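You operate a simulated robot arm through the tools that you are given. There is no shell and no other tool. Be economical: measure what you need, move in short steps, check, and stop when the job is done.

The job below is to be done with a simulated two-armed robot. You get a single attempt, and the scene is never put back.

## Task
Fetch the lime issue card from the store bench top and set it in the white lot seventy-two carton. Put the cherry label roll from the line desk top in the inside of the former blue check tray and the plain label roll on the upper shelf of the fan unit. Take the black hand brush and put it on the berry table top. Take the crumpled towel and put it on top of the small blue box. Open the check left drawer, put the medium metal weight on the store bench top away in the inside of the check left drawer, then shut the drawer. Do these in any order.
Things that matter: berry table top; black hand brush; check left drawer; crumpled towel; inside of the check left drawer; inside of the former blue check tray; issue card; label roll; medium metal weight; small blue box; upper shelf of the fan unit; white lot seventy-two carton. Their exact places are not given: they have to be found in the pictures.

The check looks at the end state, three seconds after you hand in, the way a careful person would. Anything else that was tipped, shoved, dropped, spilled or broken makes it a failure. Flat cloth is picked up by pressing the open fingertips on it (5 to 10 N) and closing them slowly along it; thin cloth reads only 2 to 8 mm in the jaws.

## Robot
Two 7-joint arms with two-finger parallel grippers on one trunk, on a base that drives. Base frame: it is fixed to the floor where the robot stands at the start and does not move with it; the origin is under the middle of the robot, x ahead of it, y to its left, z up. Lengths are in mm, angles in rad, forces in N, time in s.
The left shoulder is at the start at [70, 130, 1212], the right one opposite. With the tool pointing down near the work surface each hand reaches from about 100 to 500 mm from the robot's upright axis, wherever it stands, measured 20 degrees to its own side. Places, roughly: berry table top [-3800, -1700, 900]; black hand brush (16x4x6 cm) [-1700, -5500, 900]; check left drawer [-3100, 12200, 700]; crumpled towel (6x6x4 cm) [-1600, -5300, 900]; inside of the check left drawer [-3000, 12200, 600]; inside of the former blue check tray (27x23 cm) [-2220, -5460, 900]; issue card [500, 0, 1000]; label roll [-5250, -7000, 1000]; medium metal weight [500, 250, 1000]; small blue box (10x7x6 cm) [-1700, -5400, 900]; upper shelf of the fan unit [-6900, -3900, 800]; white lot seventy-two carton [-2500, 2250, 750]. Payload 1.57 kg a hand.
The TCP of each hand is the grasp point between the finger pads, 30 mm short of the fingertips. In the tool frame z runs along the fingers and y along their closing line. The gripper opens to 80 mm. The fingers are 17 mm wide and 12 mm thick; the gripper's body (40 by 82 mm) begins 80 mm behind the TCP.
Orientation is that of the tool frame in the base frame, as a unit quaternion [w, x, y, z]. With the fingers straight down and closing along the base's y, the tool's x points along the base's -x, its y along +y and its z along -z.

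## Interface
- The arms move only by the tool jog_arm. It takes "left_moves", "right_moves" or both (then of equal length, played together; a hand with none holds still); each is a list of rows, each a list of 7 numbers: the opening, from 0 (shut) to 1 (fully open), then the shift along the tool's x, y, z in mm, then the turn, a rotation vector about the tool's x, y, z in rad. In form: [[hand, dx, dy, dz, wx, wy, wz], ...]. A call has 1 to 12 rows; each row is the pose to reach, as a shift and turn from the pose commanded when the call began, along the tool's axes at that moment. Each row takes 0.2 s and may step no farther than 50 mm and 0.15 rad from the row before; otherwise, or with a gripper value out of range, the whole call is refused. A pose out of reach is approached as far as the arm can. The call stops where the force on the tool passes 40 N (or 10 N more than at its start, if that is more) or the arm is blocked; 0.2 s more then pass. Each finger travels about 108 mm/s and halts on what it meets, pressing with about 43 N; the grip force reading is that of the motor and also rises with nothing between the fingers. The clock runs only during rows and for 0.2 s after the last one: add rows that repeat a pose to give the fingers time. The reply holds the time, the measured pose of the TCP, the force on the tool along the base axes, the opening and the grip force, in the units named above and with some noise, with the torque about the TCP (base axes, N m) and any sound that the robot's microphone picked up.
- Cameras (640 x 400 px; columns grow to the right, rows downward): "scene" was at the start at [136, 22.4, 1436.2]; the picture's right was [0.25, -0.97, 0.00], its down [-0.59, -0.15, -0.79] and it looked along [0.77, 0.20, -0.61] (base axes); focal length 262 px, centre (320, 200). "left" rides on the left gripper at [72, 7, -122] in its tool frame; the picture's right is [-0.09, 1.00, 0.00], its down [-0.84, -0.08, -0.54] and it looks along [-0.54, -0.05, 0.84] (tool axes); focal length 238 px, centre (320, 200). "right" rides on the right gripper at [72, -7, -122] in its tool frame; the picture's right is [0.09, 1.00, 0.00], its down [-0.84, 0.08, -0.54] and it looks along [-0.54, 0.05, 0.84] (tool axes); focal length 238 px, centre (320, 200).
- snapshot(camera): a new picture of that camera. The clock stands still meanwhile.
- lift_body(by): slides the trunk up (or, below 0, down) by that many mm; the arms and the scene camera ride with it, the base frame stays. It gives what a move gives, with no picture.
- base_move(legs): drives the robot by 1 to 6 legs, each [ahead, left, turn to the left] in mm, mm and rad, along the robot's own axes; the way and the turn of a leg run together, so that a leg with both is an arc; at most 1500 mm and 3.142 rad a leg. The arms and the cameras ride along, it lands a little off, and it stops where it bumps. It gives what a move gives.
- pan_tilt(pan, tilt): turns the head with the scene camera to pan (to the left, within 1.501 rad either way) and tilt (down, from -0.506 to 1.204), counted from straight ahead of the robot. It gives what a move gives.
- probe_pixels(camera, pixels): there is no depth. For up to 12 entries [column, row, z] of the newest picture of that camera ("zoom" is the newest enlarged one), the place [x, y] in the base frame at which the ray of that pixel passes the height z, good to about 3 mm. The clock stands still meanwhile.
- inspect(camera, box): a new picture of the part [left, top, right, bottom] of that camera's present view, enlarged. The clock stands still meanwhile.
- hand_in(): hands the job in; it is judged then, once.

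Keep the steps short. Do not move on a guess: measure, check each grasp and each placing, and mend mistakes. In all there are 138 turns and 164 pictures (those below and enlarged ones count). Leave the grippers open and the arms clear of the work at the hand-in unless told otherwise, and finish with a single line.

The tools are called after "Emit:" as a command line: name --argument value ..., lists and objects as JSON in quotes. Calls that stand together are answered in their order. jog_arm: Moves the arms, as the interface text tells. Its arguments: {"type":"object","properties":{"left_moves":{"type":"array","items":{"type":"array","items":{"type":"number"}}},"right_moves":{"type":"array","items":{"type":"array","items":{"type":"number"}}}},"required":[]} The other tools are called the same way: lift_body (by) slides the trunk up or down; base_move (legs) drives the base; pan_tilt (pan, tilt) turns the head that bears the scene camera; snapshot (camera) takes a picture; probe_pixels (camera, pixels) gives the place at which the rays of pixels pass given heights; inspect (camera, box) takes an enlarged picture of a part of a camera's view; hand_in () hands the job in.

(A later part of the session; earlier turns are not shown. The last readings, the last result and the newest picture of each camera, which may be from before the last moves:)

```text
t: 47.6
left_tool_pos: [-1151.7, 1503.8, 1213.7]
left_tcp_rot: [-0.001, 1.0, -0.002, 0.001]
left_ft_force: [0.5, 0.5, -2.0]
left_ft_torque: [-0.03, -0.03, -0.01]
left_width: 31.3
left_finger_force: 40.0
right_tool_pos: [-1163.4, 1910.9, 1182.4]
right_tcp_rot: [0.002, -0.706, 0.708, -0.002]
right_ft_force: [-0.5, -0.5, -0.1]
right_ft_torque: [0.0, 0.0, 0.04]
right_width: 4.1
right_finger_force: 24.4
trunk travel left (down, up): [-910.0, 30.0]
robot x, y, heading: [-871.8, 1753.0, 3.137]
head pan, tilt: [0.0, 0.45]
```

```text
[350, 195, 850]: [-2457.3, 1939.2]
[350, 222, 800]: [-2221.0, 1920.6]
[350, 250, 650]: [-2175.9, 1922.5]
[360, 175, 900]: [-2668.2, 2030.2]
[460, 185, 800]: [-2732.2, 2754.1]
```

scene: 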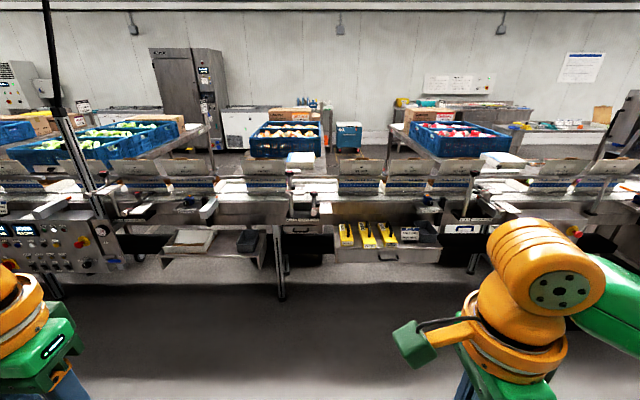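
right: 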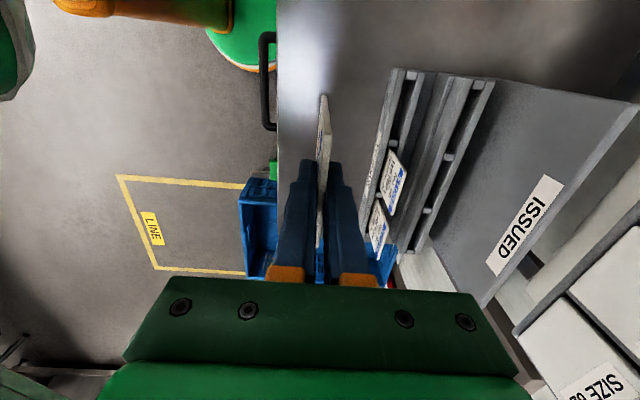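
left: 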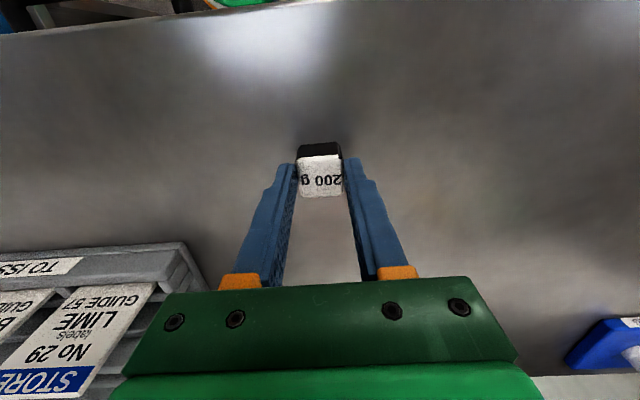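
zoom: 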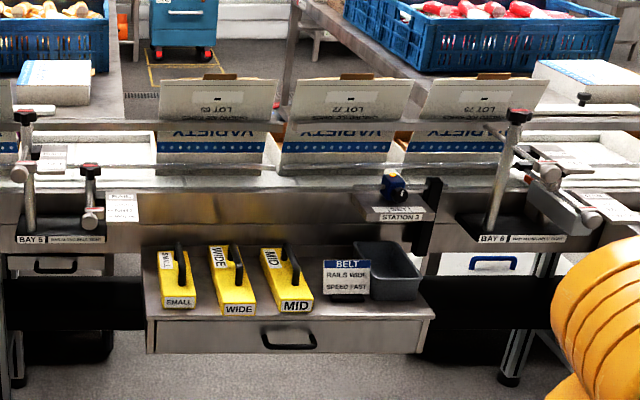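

LOT 72 is the middle carton, near y≈2250. I'll approach to x≈-1830, y≈2100.

Emit:
base_move --legs '[[0, -350, 0], [930, 0, 0]]'

Emit:
pan_tilt --pan -0.3 --tilt 0.75

Emit:
snapshot --camera "scene"

```text
t: 54.4
left_tool_pos: [-2067.3, 1841.5, 1213.3]
left_tcp_rot: [-0.001, 1.0, 0.008, 0.0]
left_ft_force: [0.4, 0.7, -2.3]
left_ft_torque: [-0.03, 0.02, -0.02]
left_width: 31.5
left_finger_force: 40.1
right_tool_pos: [-2088.6, 2247.7, 1182.1]
right_tcp_rot: [-0.001, 0.714, -0.701, 0.001]
right_ft_force: [0.0, 0.3, -1.2]
right_ft_torque: [0.0, 0.03, 0.02]
right_width: 4.0
right_finger_force: 24.1
trunk travel left (down, up): [-910.0, 30.0]
robot x, y, heading: [-1795.2, 2098.1, -3.126]
head pan, tilt: [0.0, 0.45]
```

```text
t: 55.1
left_tool_pos: [-2068.8, 1841.3, 1213.8]
left_tcp_rot: [-0.001, 1.0, 0.009, 0.001]
left_ft_force: [-0.2, 0.5, -2.6]
left_ft_torque: [0.0, 0.01, -0.01]
left_width: 31.5
left_finger_force: 40.4
right_tool_pos: [-2090.1, 2247.1, 1182.1]
right_tcp_rot: [-0.003, 0.713, -0.701, 0.002]
right_ft_force: [-0.3, -0.7, 0.2]
right_ft_torque: [0.03, -0.01, 0.04]
right_width: 4.0
right_finger_force: 24.7
trunk travel left (down, up): [-910.0, 30.0]
robot x, y, heading: [-1799.3, 2095.9, -3.129]
head pan, tilt: [-0.3, 0.75]
```

```text
130 pictures are left
```

scene: 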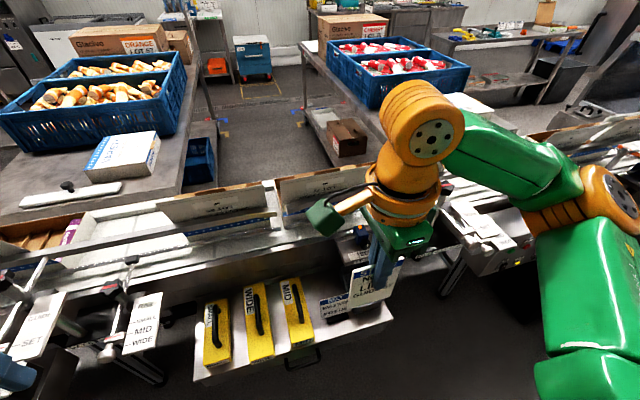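

Emit:
snapshot --camera "right"

Emit:
inspect --camera "scene" --box '[140, 150, 460, 350]'

```text
129 pictures are left
```

right: 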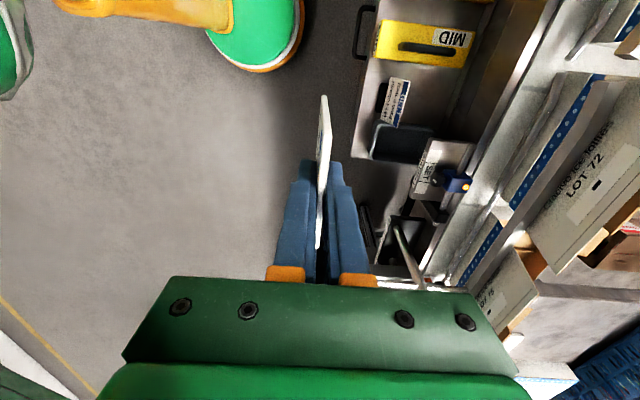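

```text
2.00 times, centred on (300, 250) of scene
```

zoom: 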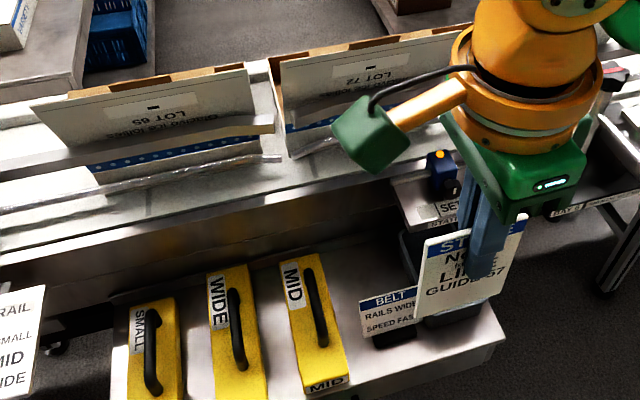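

Emit:
probe_pixels --camera "scene" --pixels '[[277, 180, 900], [277, 180, 950], [375, 164, 950], [282, 232, 800], [390, 305, 650], [195, 380, 650], [300, 245, 800]]'

Emit:
probe_pixels --camera "right" --pixels '[[525, 225, 900], [525, 225, 950], [640, 68, 850], [640, 68, 900], [638, 185, 950], [585, 175, 900], [445, 182, 850], [480, 150, 800]]'

```text
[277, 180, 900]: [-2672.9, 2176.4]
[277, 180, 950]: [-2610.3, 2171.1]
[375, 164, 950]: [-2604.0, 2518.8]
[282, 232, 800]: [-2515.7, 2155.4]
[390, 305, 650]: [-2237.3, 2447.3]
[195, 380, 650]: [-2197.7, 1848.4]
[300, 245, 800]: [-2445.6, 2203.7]
```

```text
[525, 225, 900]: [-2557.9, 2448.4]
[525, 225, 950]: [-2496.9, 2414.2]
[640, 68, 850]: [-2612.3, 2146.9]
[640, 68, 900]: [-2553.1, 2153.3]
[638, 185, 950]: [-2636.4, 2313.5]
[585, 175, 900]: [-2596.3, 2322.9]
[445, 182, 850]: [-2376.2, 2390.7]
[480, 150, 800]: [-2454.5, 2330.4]
```

The carton's open side is behind the front flap. I'll move 150 closer with the trunk at the top, and reach the right hand out to look down into it.

Emit:
base_move --legs '[[150, 0, 0]]'

Emit:
lift_body --by 30

Emit:
jog_arm --right_moves '[[0, 0, 40, -20, 0, 0, 0], [0, 0, 80, -30, 0, 0, 0], [0, 0, 120, -30, 0, 0, 0], [0, 0, 120, -30, 0, 0, 0]]'

Emit:
snapshot --camera "right"

Emit:
snapshot --camera "scene"

```text
t: 56.5
left_tool_pos: [-2216.4, 1839.3, 1213.4]
left_tcp_rot: [0.0, 1.0, 0.009, -0.002]
left_ft_force: [0.3, -0.6, -2.5]
left_ft_torque: [0.01, 0.0, 0.04]
left_width: 31.5
left_finger_force: 39.6
right_tool_pos: [-2236.7, 2245.2, 1183.7]
right_tcp_rot: [0.001, 0.713, -0.701, 0.0]
right_ft_force: [0.4, -0.2, -1.0]
right_ft_torque: [0.0, 0.02, 0.03]
right_width: 4.0
right_finger_force: 24.6
trunk travel left (down, up): [-910.0, 30.0]
robot x, y, heading: [-1945.8, 2094.5, -3.122]
head pan, tilt: [-0.3, 0.75]
```

```text
t: 57.3
left_tool_pos: [-2220.0, 1839.3, 1243.1]
left_tcp_rot: [-0.001, 1.0, 0.009, 0.001]
left_ft_force: [0.2, 0.6, -2.9]
left_ft_torque: [0.02, 0.01, -0.02]
left_width: 31.4
left_finger_force: 40.2
right_tool_pos: [-2240.0, 2245.2, 1212.5]
right_tcp_rot: [-0.002, 0.713, -0.701, 0.001]
right_ft_force: [0.5, 0.1, 0.0]
right_ft_torque: [-0.03, -0.01, 0.02]
right_width: 4.1
right_finger_force: 24.5
trunk travel left (down, up): [-940.0, 0.0]
robot x, y, heading: [-1944.7, 2090.3, -3.126]
head pan, tilt: [-0.3, 0.75]
```

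```text
t: 58.3
left_tool_pos: [-2220.0, 1839.9, 1243.6]
left_tcp_rot: [-0.001, 1.0, 0.009, 0.0]
left_ft_force: [-0.7, 0.5, -2.1]
left_ft_torque: [-0.02, 0.0, 0.01]
left_width: 31.2
left_finger_force: 40.5
right_tool_pos: [-2364.3, 2245.6, 1241.3]
right_tcp_rot: [-0.002, 0.713, -0.701, 0.001]
right_ft_force: [-0.7, 0.2, -1.1]
right_ft_torque: [-0.02, 0.02, -0.01]
right_width: 4.2
right_finger_force: 24.6
trunk travel left (down, up): [-940.0, 0.0]
robot x, y, heading: [-1948.2, 2095.7, -3.124]
head pan, tilt: [-0.3, 0.75]
```

```text
127 pictures are left
```

right: 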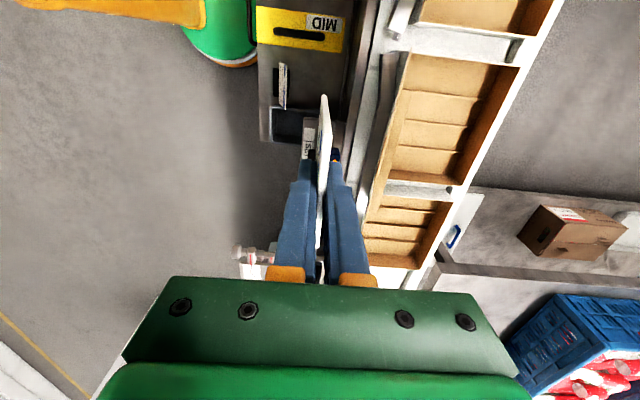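

```text
126 pictures are left
```

scene: 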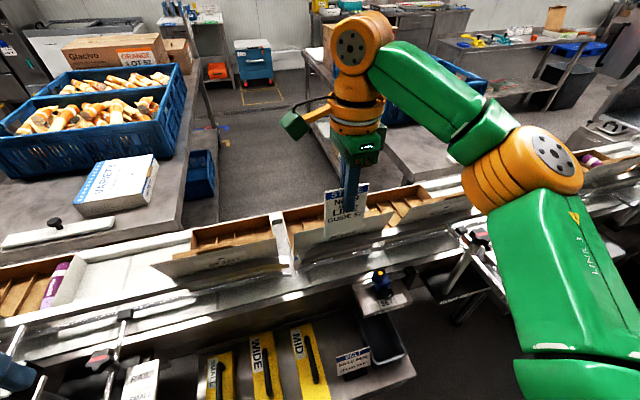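

Now I see inside the divided cartons. Measuring the middle one and reading its lot label.

Emit:
probe_pixels --camera "right" --pixels '[[410, 55, 870], [518, 68, 870], [395, 178, 870], [465, 185, 870], [450, 115, 800], [440, 105, 750], [413, 225, 800], [325, 97, 1150]]'

Emit:
inspect --camera "scene" --box '[160, 150, 480, 350]'

Emit:
inspect --camera "right" --box '[320, 0, 560, 150]'

```text
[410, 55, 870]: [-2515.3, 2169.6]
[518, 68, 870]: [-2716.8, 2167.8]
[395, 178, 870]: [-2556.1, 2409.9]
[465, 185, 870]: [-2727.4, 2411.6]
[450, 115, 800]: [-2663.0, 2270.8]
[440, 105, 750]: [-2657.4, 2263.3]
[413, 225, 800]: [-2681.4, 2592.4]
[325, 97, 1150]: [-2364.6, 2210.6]
```

```text
2.00 times, centred on (320, 250) of scene
```

zoom: 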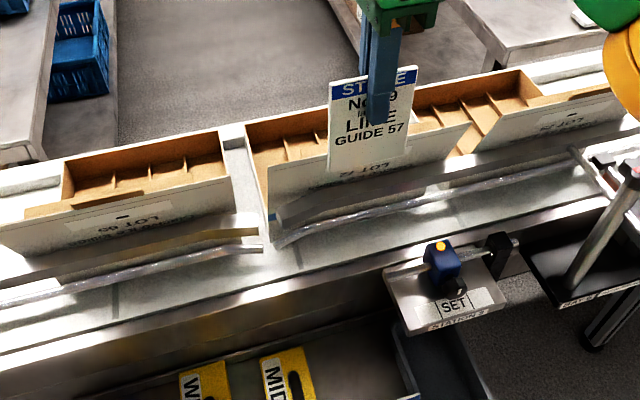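

```text
2.67 times, centred on (440, 75) of right
```

zoom: 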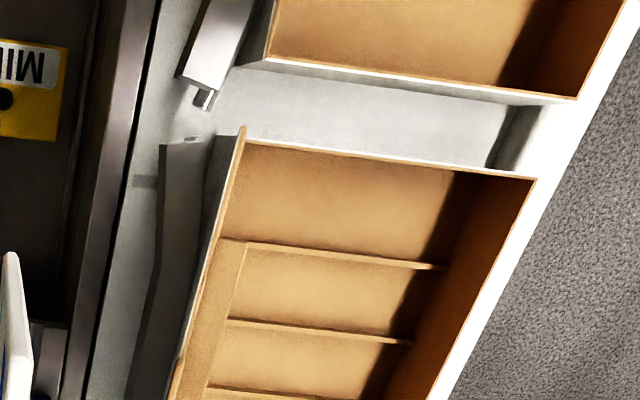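

Measuring the carton rim: left-front and left-rear corners in both views.

Emit:
probe_pixels --camera "scene" --pixels '[[282.5, 212.5, 800], [282.5, 212.5, 850], [282.5, 212.5, 900], [295, 232, 800], [295, 232, 850], [295, 232, 900], [423, 186, 850], [395, 211, 850], [395, 211, 900]]'

Emit:
snapshot --camera "right"

Emit:
probe_pixels --camera "right" --pixels '[[520, 67, 800], [520, 67, 850], [520, 67, 900], [411, 48, 800], [411, 48, 850], [411, 48, 900], [416, 55, 850], [406, 91, 800], [386, 179, 850]]'

```text
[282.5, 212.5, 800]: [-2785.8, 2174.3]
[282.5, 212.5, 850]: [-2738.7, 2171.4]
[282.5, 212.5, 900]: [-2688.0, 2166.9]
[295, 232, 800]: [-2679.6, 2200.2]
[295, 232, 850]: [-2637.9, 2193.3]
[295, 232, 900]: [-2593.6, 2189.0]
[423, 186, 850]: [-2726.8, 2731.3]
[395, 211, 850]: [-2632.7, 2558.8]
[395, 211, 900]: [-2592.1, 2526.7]
```

```text
123 pictures are left
```

right: 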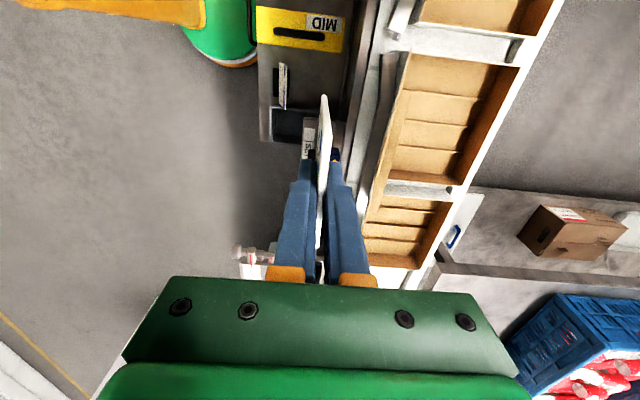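

```text
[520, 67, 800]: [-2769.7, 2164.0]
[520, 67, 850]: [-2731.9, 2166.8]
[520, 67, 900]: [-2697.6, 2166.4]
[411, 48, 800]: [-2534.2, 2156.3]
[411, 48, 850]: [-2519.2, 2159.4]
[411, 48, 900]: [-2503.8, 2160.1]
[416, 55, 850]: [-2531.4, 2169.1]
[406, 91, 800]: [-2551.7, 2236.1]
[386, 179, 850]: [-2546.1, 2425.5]
```

Rim z≈870, interior x≈-2540…-2715, y≈2170…2410, with a front flap up to z≈1015. I need the card's plane along x to fit in the wide compartment at the left (y≈2175–2240), so I'll try turning the right hand another 90°, which puts its camera on the far side.

Emit:
jog_arm --right_moves '[[0, 0, 0, 0, 0, 0, 0.1428], [0, 0, 0, 0, 0, 0, 0.2856], [0, 0, 0, 0, 0, 0, 0.4284], [0, 0, 0, 0, 0, 0, 0.5712], [0, 0, 0, 0, 0, 0, 0.714], [0, 0, 0, 0, 0, 0, 0.8568], [0, 0, 0, 0, 0, 0, 0.9996], [0, 0, 0, 0, 0, 0, 1.1424], [0, 0, 0, 0, 0, 0, 1.2852], [0, 0, 0, 0, 0, 0, 1.428], [0, 0, 0, 0, 0, 0, 1.5708]]'

Emit:
snapshot --camera "scene"

```text
t: 60.7
left_tool_pos: [-2219.3, 1841.1, 1243.2]
left_tcp_rot: [0.0, 1.0, 0.009, 0.0]
left_ft_force: [-0.1, -0.3, -1.5]
left_ft_torque: [0.0, -0.01, 0.02]
left_width: 31.1
left_finger_force: 40.1
right_tool_pos: [-2394.9, 2310.8, 1272.4]
right_tcp_rot: [0.008, -0.026, 1.0, -0.003]
right_ft_force: [-0.1, 0.7, -0.4]
right_ft_torque: [-0.04, 0.02, 0.0]
right_width: 4.2
right_finger_force: 24.4
right hand out of reach, approached as far as the arm can: row 8, 9, 10, 11
trunk travel left (down, up): [-940.0, 0.0]
robot x, y, heading: [-1946.1, 2092.6, -3.125]
head pan, tilt: [-0.3, 0.75]
```

```text
122 pictures are left
```

scene: 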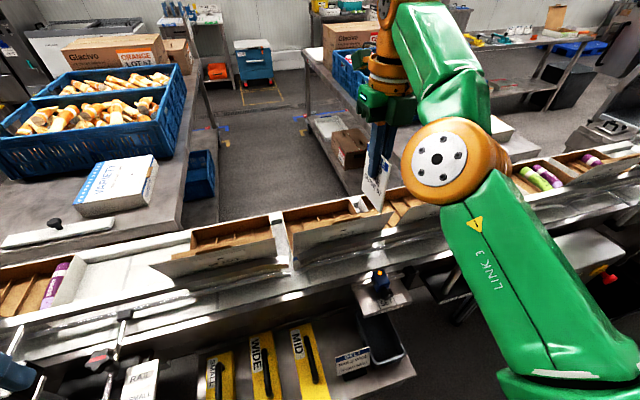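

The turn worked. The carton is now in clear view, so I'll zoom in on its compartments.

Emit:
base_move --legs '[[45, 0, 0]]'

Emit:
inspect --camera "scene" --box '[240, 160, 480, 310]'

```text
t: 61.6
left_tool_pos: [-2255.6, 1839.2, 1245.5]
left_tcp_rot: [-0.001, 1.0, 0.009, -0.004]
left_ft_force: [1.1, 0.2, -2.4]
left_ft_torque: [0.02, 0.07, 0.01]
left_width: 31.4
left_finger_force: 40.2
right_tool_pos: [-2431.3, 2309.3, 1275.8]
right_tcp_rot: [0.004, -0.026, 1.0, -0.003]
right_ft_force: [0.9, 0.9, -0.8]
right_ft_torque: [-0.01, 0.04, 0.01]
right_width: 3.8
right_finger_force: 25.1
trunk travel left (down, up): [-940.0, 0.0]
robot x, y, heading: [-1991.2, 2094.5, -3.12]
head pan, tilt: [-0.3, 0.75]
```

```text
2.67 times, centred on (360, 235) of scene
```

zoom: 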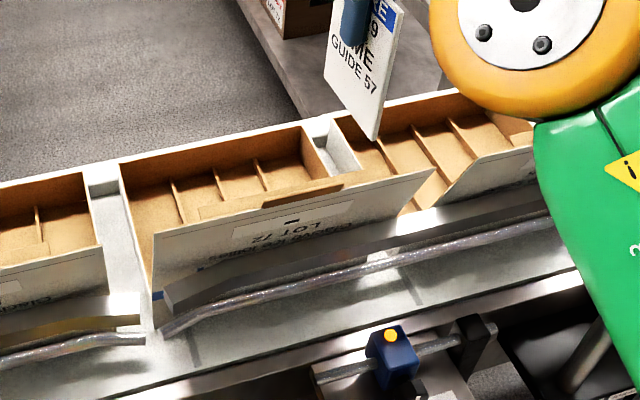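

LOT 72 is confirmed. I'll tilt the hand outward 0.5 rad and bring the card over the left compartment at z≈1150.

Emit:
jog_arm --right_moves '[[0, 34, -21, 25, 0, 0.1, 0], [0, 68, -43, 50, 0, 0.2, 0], [0, 101, -64, 75, 0, 0.3, 0], [0, 135, -86, 100, 0, 0.4, 0], [0, 169, -107, 125, 0, 0.5, 0], [0, 169, -107, 125, 0, 0.5, 0]]'

Emit:
snapshot --camera "scene"

```text
t: 63.0
left_tool_pos: [-2264.5, 1837.9, 1243.0]
left_tcp_rot: [-0.002, 1.0, 0.009, 0.0]
left_ft_force: [-0.4, 0.6, -1.9]
left_ft_torque: [-0.02, -0.03, -0.03]
left_width: 31.3
left_finger_force: 40.2
right_tool_pos: [-2583.5, 2248.0, 1139.4]
right_tcp_rot: [-0.244, -0.065, 0.967, -0.033]
right_ft_force: [-0.9, 0.1, -1.2]
right_ft_torque: [0.0, 0.0, -0.02]
right_width: 4.1
right_finger_force: 24.4
right hand out of reach, approached as far as the arm can: row 1, 2, 3, 4, 5, 6
trunk travel left (down, up): [-940.0, 0.0]
robot x, y, heading: [-1992.2, 2091.7, -3.128]
head pan, tilt: [-0.3, 0.75]
```

```text
120 pictures are left
```

scene: 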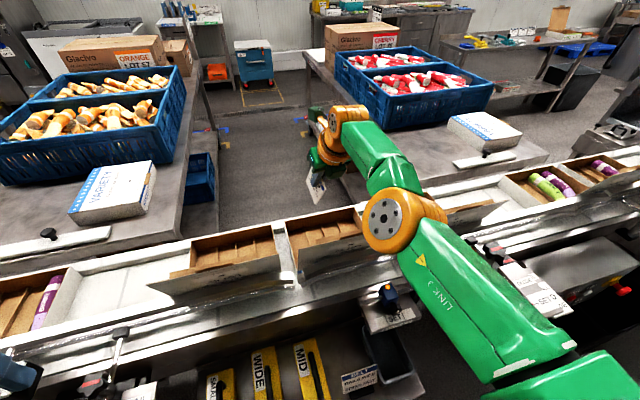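

Emit:
inspect --camera "scene" --box '[260, 130, 420, 290]'

Emit:
snapshot --camera "right"

```text
2.50 times, centred on (340, 210) of scene
```

zoom: 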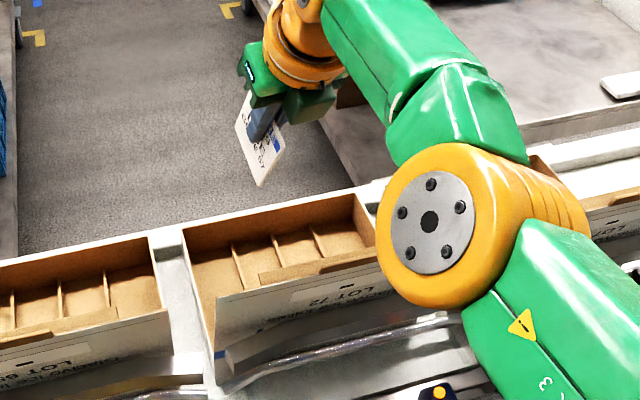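

```text
118 pictures are left
```

right: 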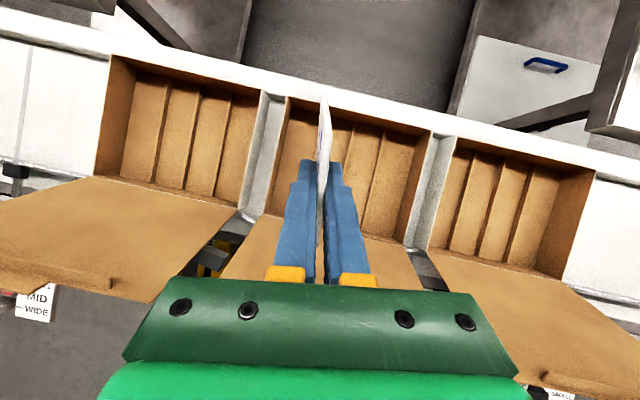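

The right camera shows the card right above LOT 72's left compartment. Measuring edges there.

Emit:
probe_pixels --camera "right" --pixels '[[310, 181, 800], [270, 190, 870], [290, 97, 870], [350, 165, 800], [383, 140, 800], [395, 240, 870], [262, 215, 870], [330, 97, 1080]]'

```text
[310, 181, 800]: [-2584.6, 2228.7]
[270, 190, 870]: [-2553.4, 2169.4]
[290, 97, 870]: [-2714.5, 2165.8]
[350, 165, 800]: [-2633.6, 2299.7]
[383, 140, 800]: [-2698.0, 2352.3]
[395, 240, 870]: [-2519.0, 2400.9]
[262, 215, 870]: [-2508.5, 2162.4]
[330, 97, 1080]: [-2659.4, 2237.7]
```

I'll shift 35 toward −y over the left compartment and lower to TCP z≈915.

Emit:
jog_arm --right_moves '[[0, -0.5, -35, 1, 0, 0, 0], [0, -22, -34, 40, 0, 0, 0], [0, -43, -32, 80, 0, 0, 0], [0, -64, -31, 119, 0, 0, 0], [0, -86, -29, 159, 0, 0, 0], [0, -86, -29, 159, 0, 0, 0]]'

Emit:
snapshot --camera "right"

Emit:
snapshot --camera "scene"

```text
t: 64.4
left_tool_pos: [-2264.3, 1839.0, 1244.1]
left_tcp_rot: [-0.002, 1.0, 0.008, 0.0]
left_ft_force: [-0.3, -1.0, -1.5]
left_ft_torque: [0.0, -0.03, -0.01]
left_width: 31.3
left_finger_force: 40.4
right_tool_pos: [-2560.2, 2226.8, 979.8]
right_tcp_rot: [-0.243, -0.07, 0.967, -0.037]
right_ft_force: [0.1, 0.2, 0.3]
right_ft_torque: [-0.04, -0.01, 0.02]
right_width: 4.0
right_finger_force: 25.4
right hand out of reach, approached as far as the arm can: row 1, 2, 3, 4, 5, 6
trunk travel left (down, up): [-940.0, 0.0]
robot x, y, heading: [-1991.9, 2091.5, -3.127]
head pan, tilt: [-0.3, 0.75]
```

```text
117 pictures are left
```

right: 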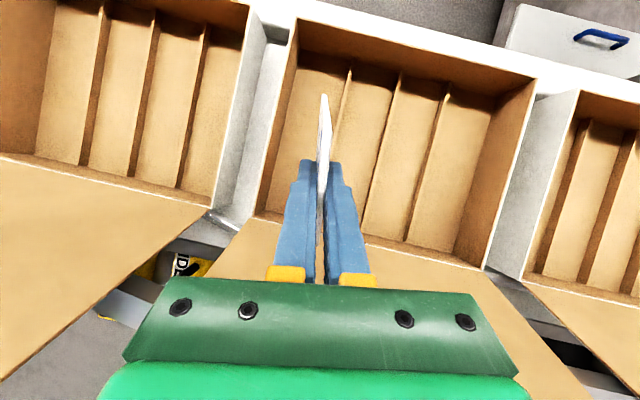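

```text
116 pictures are left
```

scene: 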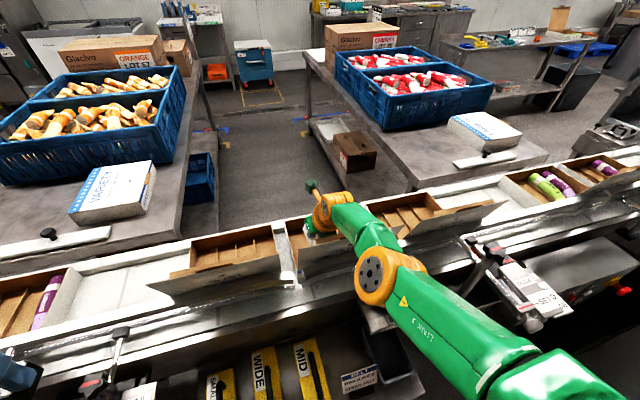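

The card hangs above the left compartment. I'll lower the trunk 50 mm, keeping the arm pose.

Emit:
lift_body --by -50

Emit:
snapshot --camera "right"

Emit:
inspect --camera "scene" --box '[240, 140, 480, 290]'

```text
t: 65.3
left_tool_pos: [-2265.6, 1837.4, 1193.6]
left_tcp_rot: [-0.001, 1.0, 0.009, 0.0]
left_ft_force: [-0.2, 0.1, -1.2]
left_ft_torque: [-0.04, 0.02, -0.01]
left_width: 31.5
left_finger_force: 40.7
right_tool_pos: [-2558.5, 2226.9, 930.0]
right_tcp_rot: [-0.243, -0.07, 0.967, -0.038]
right_ft_force: [0.8, -0.3, 0.6]
right_ft_torque: [0.01, 0.0, 0.02]
right_width: 4.1
right_finger_force: 24.6
trunk travel left (down, up): [-890.0, 50.0]
robot x, y, heading: [-1992.6, 2093.3, -3.124]
head pan, tilt: [-0.3, 0.75]
```

```text
115 pictures are left
```

right: 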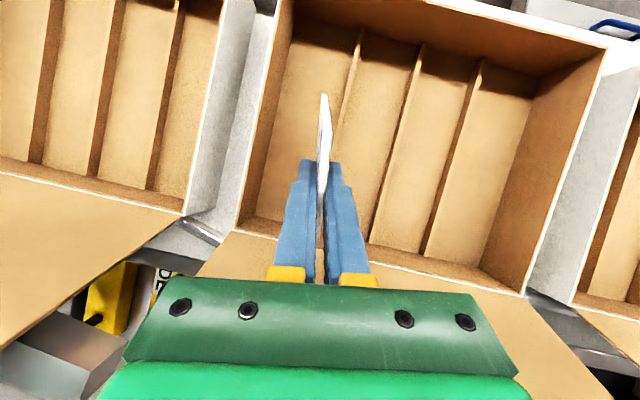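

```text
2.67 times, centred on (360, 215) of scene
```

zoom: 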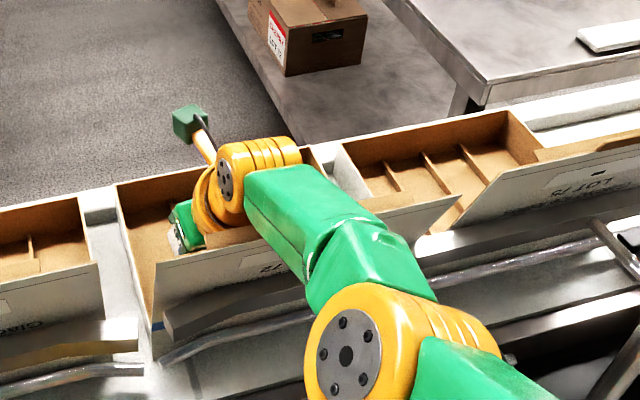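

The card's lower edge is inside the left compartment below the rim. Releasing with a small opening.

Emit:
jog_arm --right_moves '[[0.1, 0, 0, 0, 0, 0, 0], [0.3, 0, 0, 0, 0, 0, 0], [0.3, 0, 0, 0, 0, 0, 0], [0.3, 0, 0, 0, 0, 0, 0]]'

Emit:
lift_body --by 140

Emit:
snapshot --camera "right"

```text
t: 66.3
left_tool_pos: [-2264.1, 1837.8, 1193.0]
left_tcp_rot: [-0.002, 1.0, 0.009, 0.0]
left_ft_force: [0.2, 0.0, -2.4]
left_ft_torque: [-0.02, 0.0, 0.07]
left_width: 31.2
left_finger_force: 39.7
right_tool_pos: [-2559.7, 2225.9, 930.1]
right_tcp_rot: [-0.243, -0.07, 0.967, -0.038]
right_ft_force: [0.1, -0.2, -0.1]
right_ft_torque: [-0.02, 0.01, 0.04]
right_width: 23.9
right_finger_force: 0.0
trunk travel left (down, up): [-890.0, 50.0]
robot x, y, heading: [-1992.2, 2093.6, -3.12]
head pan, tilt: [-0.3, 0.75]
```

```text
t: 67.2
left_tool_pos: [-2264.7, 1837.2, 1243.6]
left_tcp_rot: [0.0, 1.0, 0.008, -0.001]
left_ft_force: [0.0, 0.2, -0.9]
left_ft_torque: [-0.01, 0.01, 0.01]
left_width: 31.2
left_finger_force: 40.1
right_tool_pos: [-2558.3, 2226.4, 980.2]
right_tcp_rot: [-0.242, -0.07, 0.967, -0.038]
right_ft_force: [-0.1, -0.5, 0.1]
right_ft_torque: [-0.02, 0.01, 0.0]
right_width: 24.0
right_finger_force: 0.2
right hand out of reach, approached as far as the arm can: row 1
trunk travel left (down, up): [-940.0, 0.0]
robot x, y, heading: [-1990.5, 2090.3, -3.124]
head pan, tilt: [-0.3, 0.75]
```

```text
113 pictures are left
```

right: 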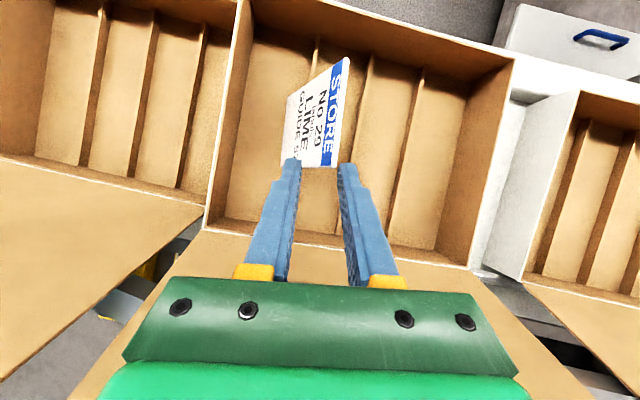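

The card lies in the carton. But the carton seems to sit slightly differently from before, so I'll measure its corners again.

Emit:
probe_pixels --camera "right" --pixels '[[245, 2, 870], [206, 228, 870], [514, 60, 870], [470, 266, 870], [236, 8, 870], [203, 206, 870], [578, 92, 870]]'

Emit:
snapshot --camera "scene"

```text
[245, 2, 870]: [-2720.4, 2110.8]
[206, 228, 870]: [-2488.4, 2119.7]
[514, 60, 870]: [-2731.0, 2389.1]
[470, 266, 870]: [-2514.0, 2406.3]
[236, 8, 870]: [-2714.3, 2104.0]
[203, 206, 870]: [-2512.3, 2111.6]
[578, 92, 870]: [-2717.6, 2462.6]
```

```text
112 pictures are left
```

scene: 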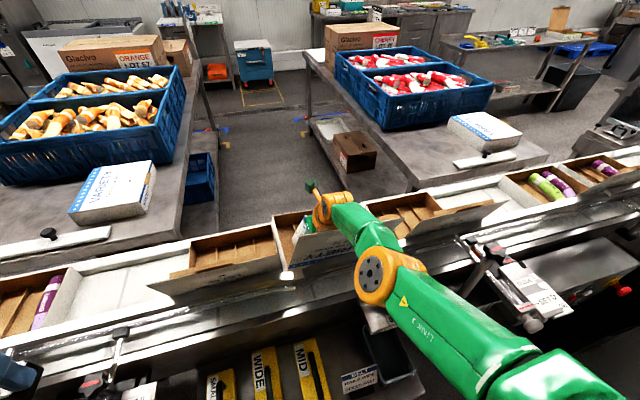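

The carton looks raised on one side, so something may be caught. Zooming in.

Emit:
inspect --camera "scene" --box '[240, 170, 440, 295]'

```text
3.20 times, centred on (340, 232) of scene
```

zoom: 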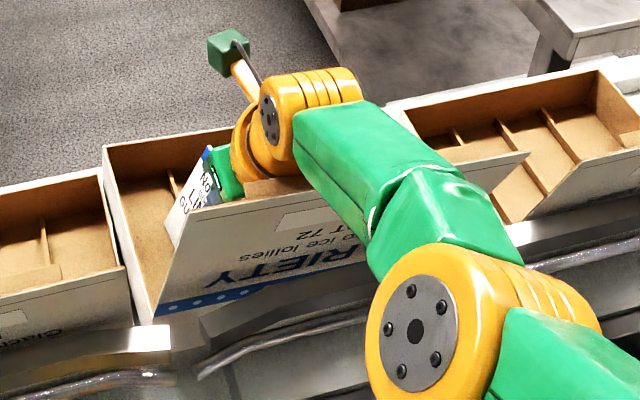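

The carton's flap is rubbing against the wrist and being lifted. I'll lower 50 again to set it back.

Emit:
lift_body --by -50

Emit:
inspect --camera "scene" --box '[240, 170, 440, 295]'

Emit:
snapshot --camera "right"

```text
t: 68.1
left_tool_pos: [-2264.4, 1837.4, 1193.7]
left_tcp_rot: [-0.001, 1.0, 0.009, 0.0]
left_ft_force: [-0.5, 0.1, -2.5]
left_ft_torque: [-0.01, 0.0, 0.0]
left_width: 31.2
left_finger_force: 40.4
right_tool_pos: [-2559.3, 2226.1, 931.1]
right_tcp_rot: [-0.242, -0.07, 0.967, -0.038]
right_ft_force: [0.0, -0.6, -0.6]
right_ft_torque: [0.01, -0.02, 0.02]
right_width: 24.0
right_finger_force: 0.1
trunk travel left (down, up): [-890.0, 50.0]
robot x, y, heading: [-1990.8, 2089.6, -3.129]
head pan, tilt: [-0.3, 0.75]
```

```text
3.20 times, centred on (340, 232) of scene
```

zoom: 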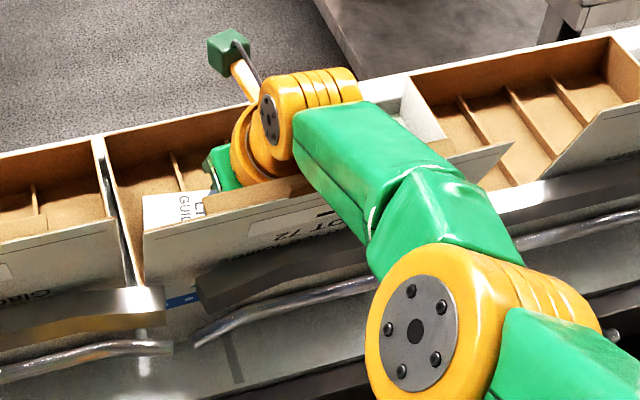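

```text
109 pictures are left
```

right: 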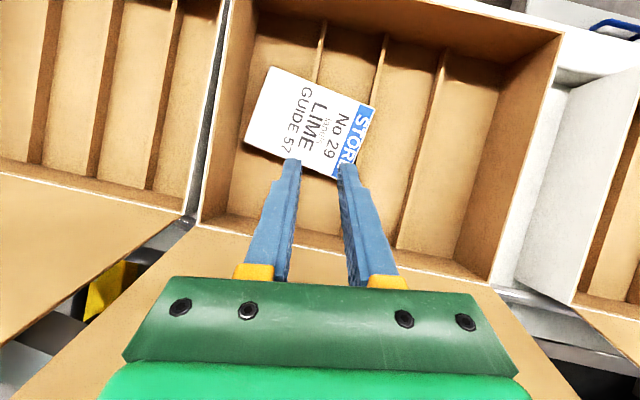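

The carton is back down, with the card flat inside it, though it has shifted about 20 mm toward −y. To free the flap from the wrist I'll drive ahead 30 mm, away from the flap, before rising.

Emit:
base_move --legs '[[30, 0, 0]]'

Emit:
lift_body --by 15

Emit:
inspect --camera "scene" --box '[240, 170, 440, 295]'

Emit:
snapshot --camera "right"

```text
t: 69.0
left_tool_pos: [-2286.7, 1837.1, 1195.5]
left_tcp_rot: [-0.001, 1.0, 0.008, -0.002]
left_ft_force: [-0.1, 0.7, -2.3]
left_ft_torque: [0.01, 0.01, -0.03]
left_width: 31.2
left_finger_force: 40.2
right_tool_pos: [-2583.2, 2225.3, 934.1]
right_tcp_rot: [-0.246, -0.07, 0.966, -0.038]
right_ft_force: [0.2, 0.4, -0.4]
right_ft_torque: [0.0, 0.05, 0.0]
right_width: 23.8
right_finger_force: 0.1
trunk travel left (down, up): [-890.0, 50.0]
robot x, y, heading: [-2018.5, 2090.4, -3.124]
head pan, tilt: [-0.3, 0.75]
```

```text
t: 69.6
left_tool_pos: [-2291.8, 1837.4, 1208.4]
left_tcp_rot: [-0.001, 1.0, 0.009, -0.001]
left_ft_force: [0.3, -0.1, -2.4]
left_ft_torque: [0.03, -0.02, -0.01]
left_width: 31.3
left_finger_force: 40.1
right_tool_pos: [-2587.6, 2225.1, 946.5]
right_tcp_rot: [-0.244, -0.069, 0.967, -0.038]
right_ft_force: [0.2, 0.3, -0.2]
right_ft_torque: [-0.02, -0.01, -0.02]
right_width: 24.0
right_finger_force: 0.0
trunk travel left (down, up): [-905.0, 35.0]
robot x, y, heading: [-2018.4, 2093.2, -3.123]
head pan, tilt: [-0.3, 0.75]
```

```text
3.20 times, centred on (340, 232) of scene
```

zoom: 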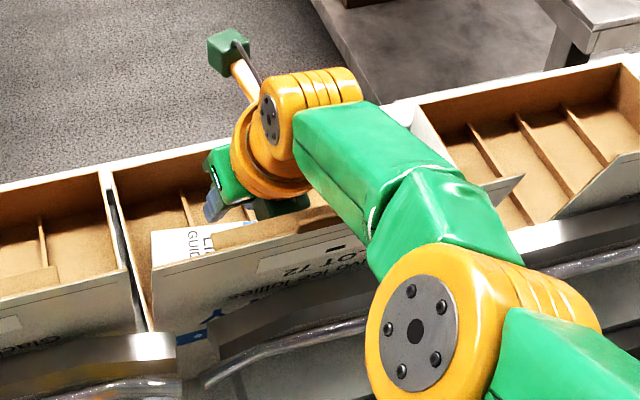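

```text
107 pictures are left
```

right: 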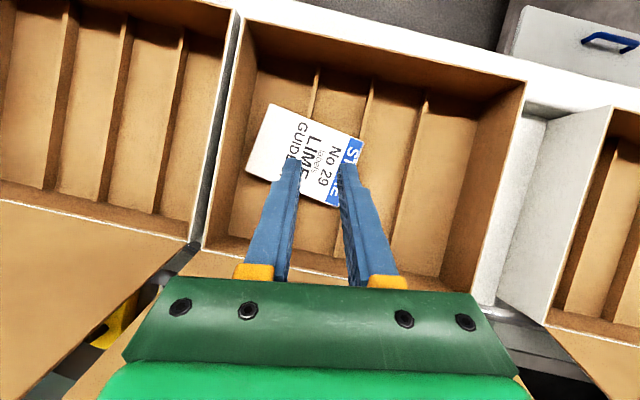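

The carton sits level and the hand is clear so far. Rising the remaining 35 mm and checking again.

Emit:
lift_body --by 35

Emit:
snapshot --camera "right"

Emit:
inspect --camera "scene" --box '[240, 170, 440, 295]'

```text
t: 70.4
left_tool_pos: [-2292.6, 1837.5, 1243.7]
left_tcp_rot: [-0.001, 1.0, 0.009, 0.0]
left_ft_force: [0.9, 0.5, -0.8]
left_ft_torque: [0.04, 0.01, 0.03]
left_width: 31.3
left_finger_force: 40.3
right_tool_pos: [-2589.0, 2225.7, 980.9]
right_tcp_rot: [-0.243, -0.069, 0.967, -0.038]
right_ft_force: [-0.3, 0.0, 0.4]
right_ft_torque: [-0.01, 0.02, 0.01]
right_width: 24.0
right_finger_force: 0.0
trunk travel left (down, up): [-940.0, 0.0]
robot x, y, heading: [-2022.1, 2094.1, -3.128]
head pan, tilt: [-0.3, 0.75]
```

```text
106 pictures are left
```

right: 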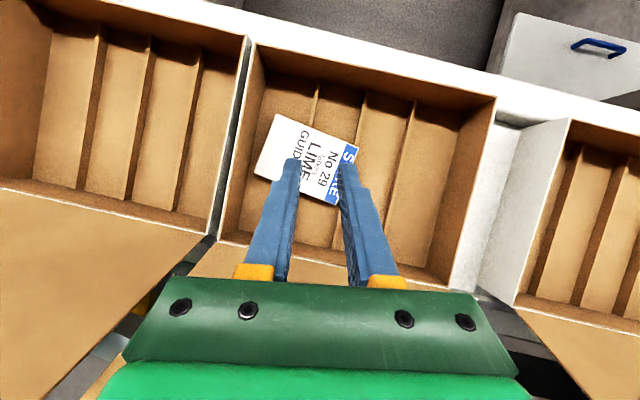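

```text
3.20 times, centred on (340, 232) of scene
```

zoom: 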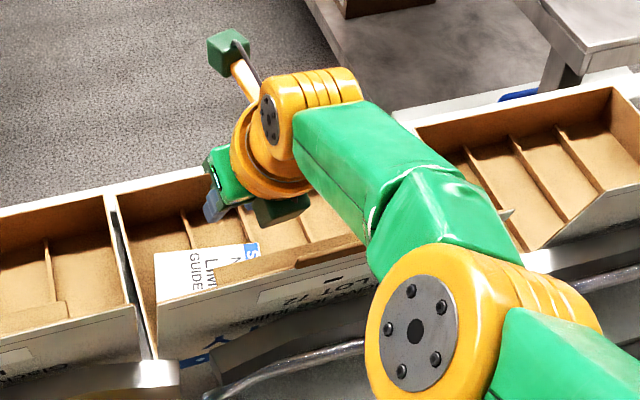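

Free, and the carton stays put. Measuring how far it moved.

Emit:
probe_pixels --camera "right" --pixels '[[255, 45, 870], [222, 240, 870], [497, 97, 870], [462, 290, 870], [247, 40, 870], [573, 120, 870], [440, 200, 770]]'

```text
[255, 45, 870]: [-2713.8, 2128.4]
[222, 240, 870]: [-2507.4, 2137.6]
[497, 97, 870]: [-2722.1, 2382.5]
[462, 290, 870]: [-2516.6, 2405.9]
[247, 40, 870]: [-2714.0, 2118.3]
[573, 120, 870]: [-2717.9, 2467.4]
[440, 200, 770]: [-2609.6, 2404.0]
```

It moved about 25 mm along the conveyor, upright and in its bay, so that is tolerable. Lifting the hand 150 mm and backing off.

Emit:
jog_arm --right_moves '[[0.3, 18, -1, -33, 0, 0, 0], [0.3, 36, -2, -66, 0, 0, 0], [0.3, 54, -4, -99, 0, 0, 0], [0.3, 71, -5, -132, 0, 0, 0], [0.3, 71, -5, -132, 0, 0, 0]]'

Emit:
base_move --legs '[[-700, 0, 0]]'

Emit:
snapshot --camera "scene"

```text
t: 71.6
left_tool_pos: [-2293.5, 1837.7, 1243.0]
left_tcp_rot: [-0.001, 1.0, 0.009, 0.0]
left_ft_force: [-0.2, 0.2, -2.7]
left_ft_torque: [0.0, -0.01, -0.01]
left_width: 31.1
left_finger_force: 40.5
right_tool_pos: [-2611.7, 2234.8, 1132.6]
right_tcp_rot: [-0.243, -0.073, 0.966, -0.04]
right_ft_force: [-0.2, 0.5, -0.2]
right_ft_torque: [-0.01, 0.0, 0.01]
right_width: 24.0
right_finger_force: 0.0
right hand out of reach, approached as far as the arm can: row 1, 2, 3, 4, 5
trunk travel left (down, up): [-940.0, 0.0]
robot x, y, heading: [-2019.2, 2095.4, -3.123]
head pan, tilt: [-0.3, 0.75]
```

```text
t: 75.4
left_tool_pos: [-1598.6, 1849.7, 1244.0]
left_tcp_rot: [-0.001, 1.0, 0.01, 0.001]
left_ft_force: [-0.1, 0.1, -1.7]
left_ft_torque: [0.02, 0.0, 0.01]
left_width: 31.6
left_finger_force: 40.4
right_tool_pos: [-1918.2, 2245.7, 1131.1]
right_tcp_rot: [-0.243, -0.077, 0.966, -0.041]
right_ft_force: [0.5, 1.1, -0.1]
right_ft_torque: [-0.01, -0.01, 0.03]
right_width: 23.8
right_finger_force: 0.1
trunk travel left (down, up): [-940.0, 0.0]
robot x, y, heading: [-1324.5, 2106.5, -3.117]
head pan, tilt: [-0.3, 0.75]
```

```text
104 pictures are left
```

scene: 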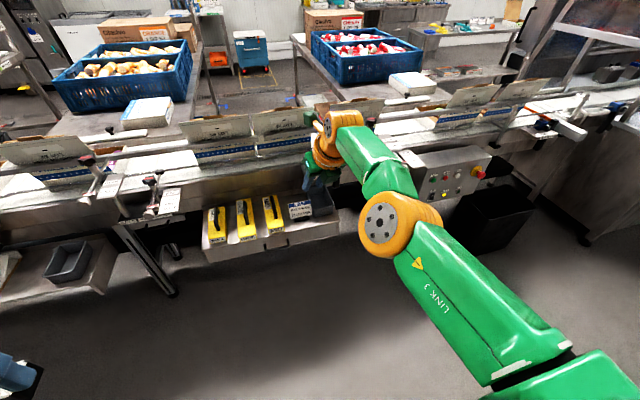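

All is fine behind me. I'll fold the right arm (untilt, pull in) and then turn it back.

Emit:
jog_arm --right_moves '[[0.3, -29, -5, -16, 0, -0.08, 0], [0.3, -58, -9, -31, 0, -0.16, 0], [0.3, -87, -14, -47, 0, -0.24, 0], [0.3, -116, -19, -63, 0, -0.33, 0], [0.3, -145, -23, -78, 0, -0.41, 0], [0.3, -174, -28, -94, 0, -0.49, 0]]'

Emit:
jog_arm --right_moves '[[0.3, 0, 0, 0, 0, 0, -0.14], [0.3, 0, 0, 0, 0, 0, -0.28], [0.3, 0, 0, 0, 0, 0, -0.42], [0.3, 0, 0, 0, 0, 0, -0.56], [0.3, 0, 0, 0, 0, 0, -0.7], [0.3, 0, 0, 0, 0, 0, -0.84], [0.3, 0, 0, 0, 0, 0, -0.98], [0.3, 0, 0, 0, 0, 0, -1.12], [0.3, 0, 0, 0, 0, 0, -1.26], [0.3, 0, 0, 0, 0, 0, -1.4], [0.3, 0, 0, 0, 0, 0, -1.54]]'

Emit:
jog_arm --right_moves '[[0.3, 0, 0, 0, 0, 0, -0.14], [0.3, 0, 0, 0, 0, 0, -0.28], [0.3, 0, 0, 0, 0, 0, -0.42], [0.3, 0, 0, 0, 0, 0, -0.56], [0.3, 0, 0, 0, 0, 0, -0.7], [0.3, 0, 0, 0, 0, 0, -0.84], [0.3, 0, 0, 0, 0, 0, -0.98], [0.3, 0, 0, 0, 0, 0, -1.12], [0.3, 0, 0, 0, 0, 0, -1.26], [0.3, 0, 0, 0, 0, 0, -1.4], [0.3, 0, 0, 0, 0, 0, -1.54]]'

Emit:
base_move --legs '[[-870, 0, 0], [0, 0, -1.57], [1500, 0, 0]]'

Emit:
pan_tilt --pan 0.2 --tilt 0.25

Emit:
snapshot --camera "scene"

```text
t: 76.8
left_tool_pos: [-1596.5, 1849.4, 1244.1]
left_tcp_rot: [-0.001, 1.0, 0.011, 0.001]
left_ft_force: [0.4, 0.5, -2.7]
left_ft_torque: [0.01, -0.04, -0.04]
left_width: 31.3
left_finger_force: 40.3
right_tool_pos: [-1823.6, 2263.3, 1161.7]
right_tcp_rot: [-0.024, -0.09, 0.995, -0.025]
right_ft_force: [-0.3, 0.2, 0.1]
right_ft_torque: [0.06, -0.04, 0.02]
right_width: 24.0
right_finger_force: 0.2
right hand out of reach, approached as far as the arm can: row 1, 2, 3, 4, 5, 6
trunk travel left (down, up): [-940.0, 0.0]
robot x, y, heading: [-1323.0, 2104.2, -3.122]
head pan, tilt: [-0.3, 0.75]
```

```text
t: 79.2
left_tool_pos: [-1597.1, 1850.4, 1243.6]
left_tcp_rot: [-0.001, 1.0, 0.011, 0.0]
left_ft_force: [-0.4, 0.1, -2.4]
left_ft_torque: [0.0, 0.0, 0.02]
left_width: 31.2
left_finger_force: 40.5
right_tool_pos: [-1817.6, 2260.9, 1157.5]
right_tcp_rot: [0.016, 0.755, -0.655, 0.015]
right_ft_force: [0.3, -1.0, -0.5]
right_ft_torque: [-0.01, 0.01, -0.01]
right_width: 24.3
right_finger_force: 0.0
right hand out of reach, approached as far as the arm can: row 1, 2, 3, 4, 5, 6, 7, 8, 9, 10, 11
trunk travel left (down, up): [-940.0, 0.0]
robot x, y, heading: [-1325.2, 2105.9, -3.116]
head pan, tilt: [-0.3, 0.75]
```

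```text
t: 81.6
left_tool_pos: [-1597.3, 1849.6, 1242.4]
left_tcp_rot: [-0.001, 1.0, 0.012, 0.0]
left_ft_force: [0.0, 0.9, -2.7]
left_ft_torque: [0.02, -0.01, -0.01]
left_width: 31.3
left_finger_force: 40.3
right_tool_pos: [-1815.8, 2260.2, 1159.5]
right_tcp_rot: [0.022, 0.998, 0.055, -0.001]
right_ft_force: [-0.2, -0.5, 0.1]
right_ft_torque: [0.03, -0.04, -0.04]
right_width: 23.9
right_finger_force: 0.2
trunk travel left (down, up): [-940.0, 0.0]
robot x, y, heading: [-1324.2, 2103.9, -3.12]
head pan, tilt: [-0.3, 0.75]
```

```text
t: 97.0
left_tool_pos: [-797.1, 3881.5, 1243.2]
left_tcp_rot: [-0.001, 0.724, -0.69, 0.001]
left_ft_force: [-0.8, 0.2, -2.2]
left_ft_torque: [-0.01, 0.02, 0.01]
left_width: 31.2
left_finger_force: 39.8
right_tool_pos: [-391.9, 4112.9, 1158.4]
right_tcp_rot: [0.015, 0.753, -0.658, -0.016]
right_ft_force: [-0.2, 0.5, 0.2]
right_ft_torque: [-0.03, -0.01, 0.02]
right_width: 23.8
right_finger_force: 0.0
trunk travel left (down, up): [-940.0, 0.0]
robot x, y, heading: [-532.0, 3616.8, 1.626]
head pan, tilt: [-0.3, 0.75]
```

```text
t: 97.9
left_tool_pos: [-797.5, 3882.6, 1243.4]
left_tcp_rot: [-0.001, 0.725, -0.689, 0.002]
left_ft_force: [-0.4, -0.1, -2.0]
left_ft_torque: [-0.02, 0.0, 0.0]
left_width: 31.3
left_finger_force: 39.8
right_tool_pos: [-392.2, 4113.2, 1159.3]
right_tcp_rot: [0.015, 0.752, -0.658, -0.015]
right_ft_force: [-0.1, 0.3, -0.7]
right_ft_torque: [0.0, -0.02, -0.02]
right_width: 23.6
right_finger_force: 0.1
trunk travel left (down, up): [-940.0, 0.0]
robot x, y, heading: [-532.7, 3616.1, 1.621]
head pan, tilt: [0.201, 0.25]
```

```text
103 pictures are left
```

scene: 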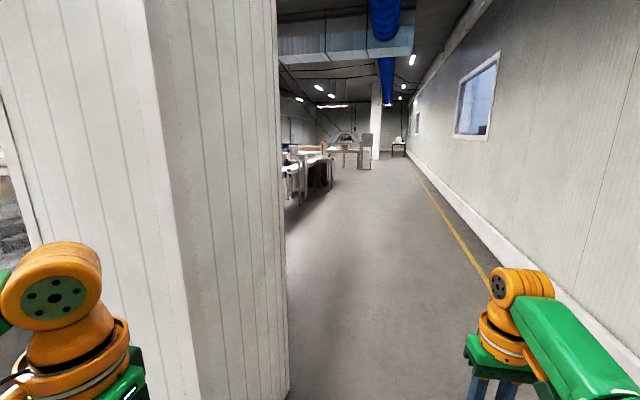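

Corridor clear ahead, with the pillar on the left. Straightening to +y and driving on.

Emit:
probe_pixels --camera "scene" --pixels '[[331, 188, 0], [372, 165, 0], [398, 157, 0], [440, 200, 0], [288, 380, 0], [300, 208, 0]]'

Emit:
base_move --legs '[[0, -130, 0], [0, 0, -0.045], [1500, 0, 0], [1500, 0, 0], [1500, 0, 0]]'

Emit:
snapshot --camera "scene"

```text
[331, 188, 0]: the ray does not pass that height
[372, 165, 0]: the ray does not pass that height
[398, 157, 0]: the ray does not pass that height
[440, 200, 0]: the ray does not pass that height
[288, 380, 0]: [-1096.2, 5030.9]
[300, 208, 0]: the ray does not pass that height
```

```text
t: 120.8
left_tool_pos: [-635.5, 8438.4, 1243.7]
left_tcp_rot: [0.0, -0.704, 0.711, 0.0]
left_ft_force: [0.0, 0.2, -1.7]
left_ft_torque: [-0.03, -0.02, 0.01]
left_width: 31.2
left_finger_force: 40.1
right_tool_pos: [-218.2, 8644.3, 1159.5]
right_tcp_rot: [0.013, 0.732, -0.681, -0.017]
right_ft_force: [0.6, 0.3, 0.1]
right_ft_torque: [0.01, -0.03, -0.01]
right_width: 23.8
right_finger_force: 0.1
trunk travel left (down, up): [-940.0, 0.0]
robot x, y, heading: [-384.7, 8161.1, 1.56]
head pan, tilt: [0.201, 0.25]
```

```text
102 pictures are left
```

scene: 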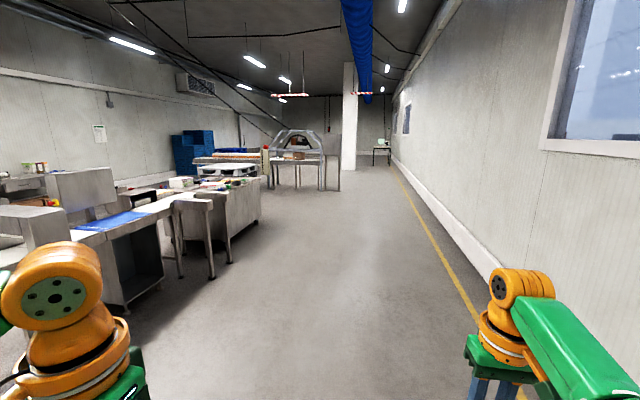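

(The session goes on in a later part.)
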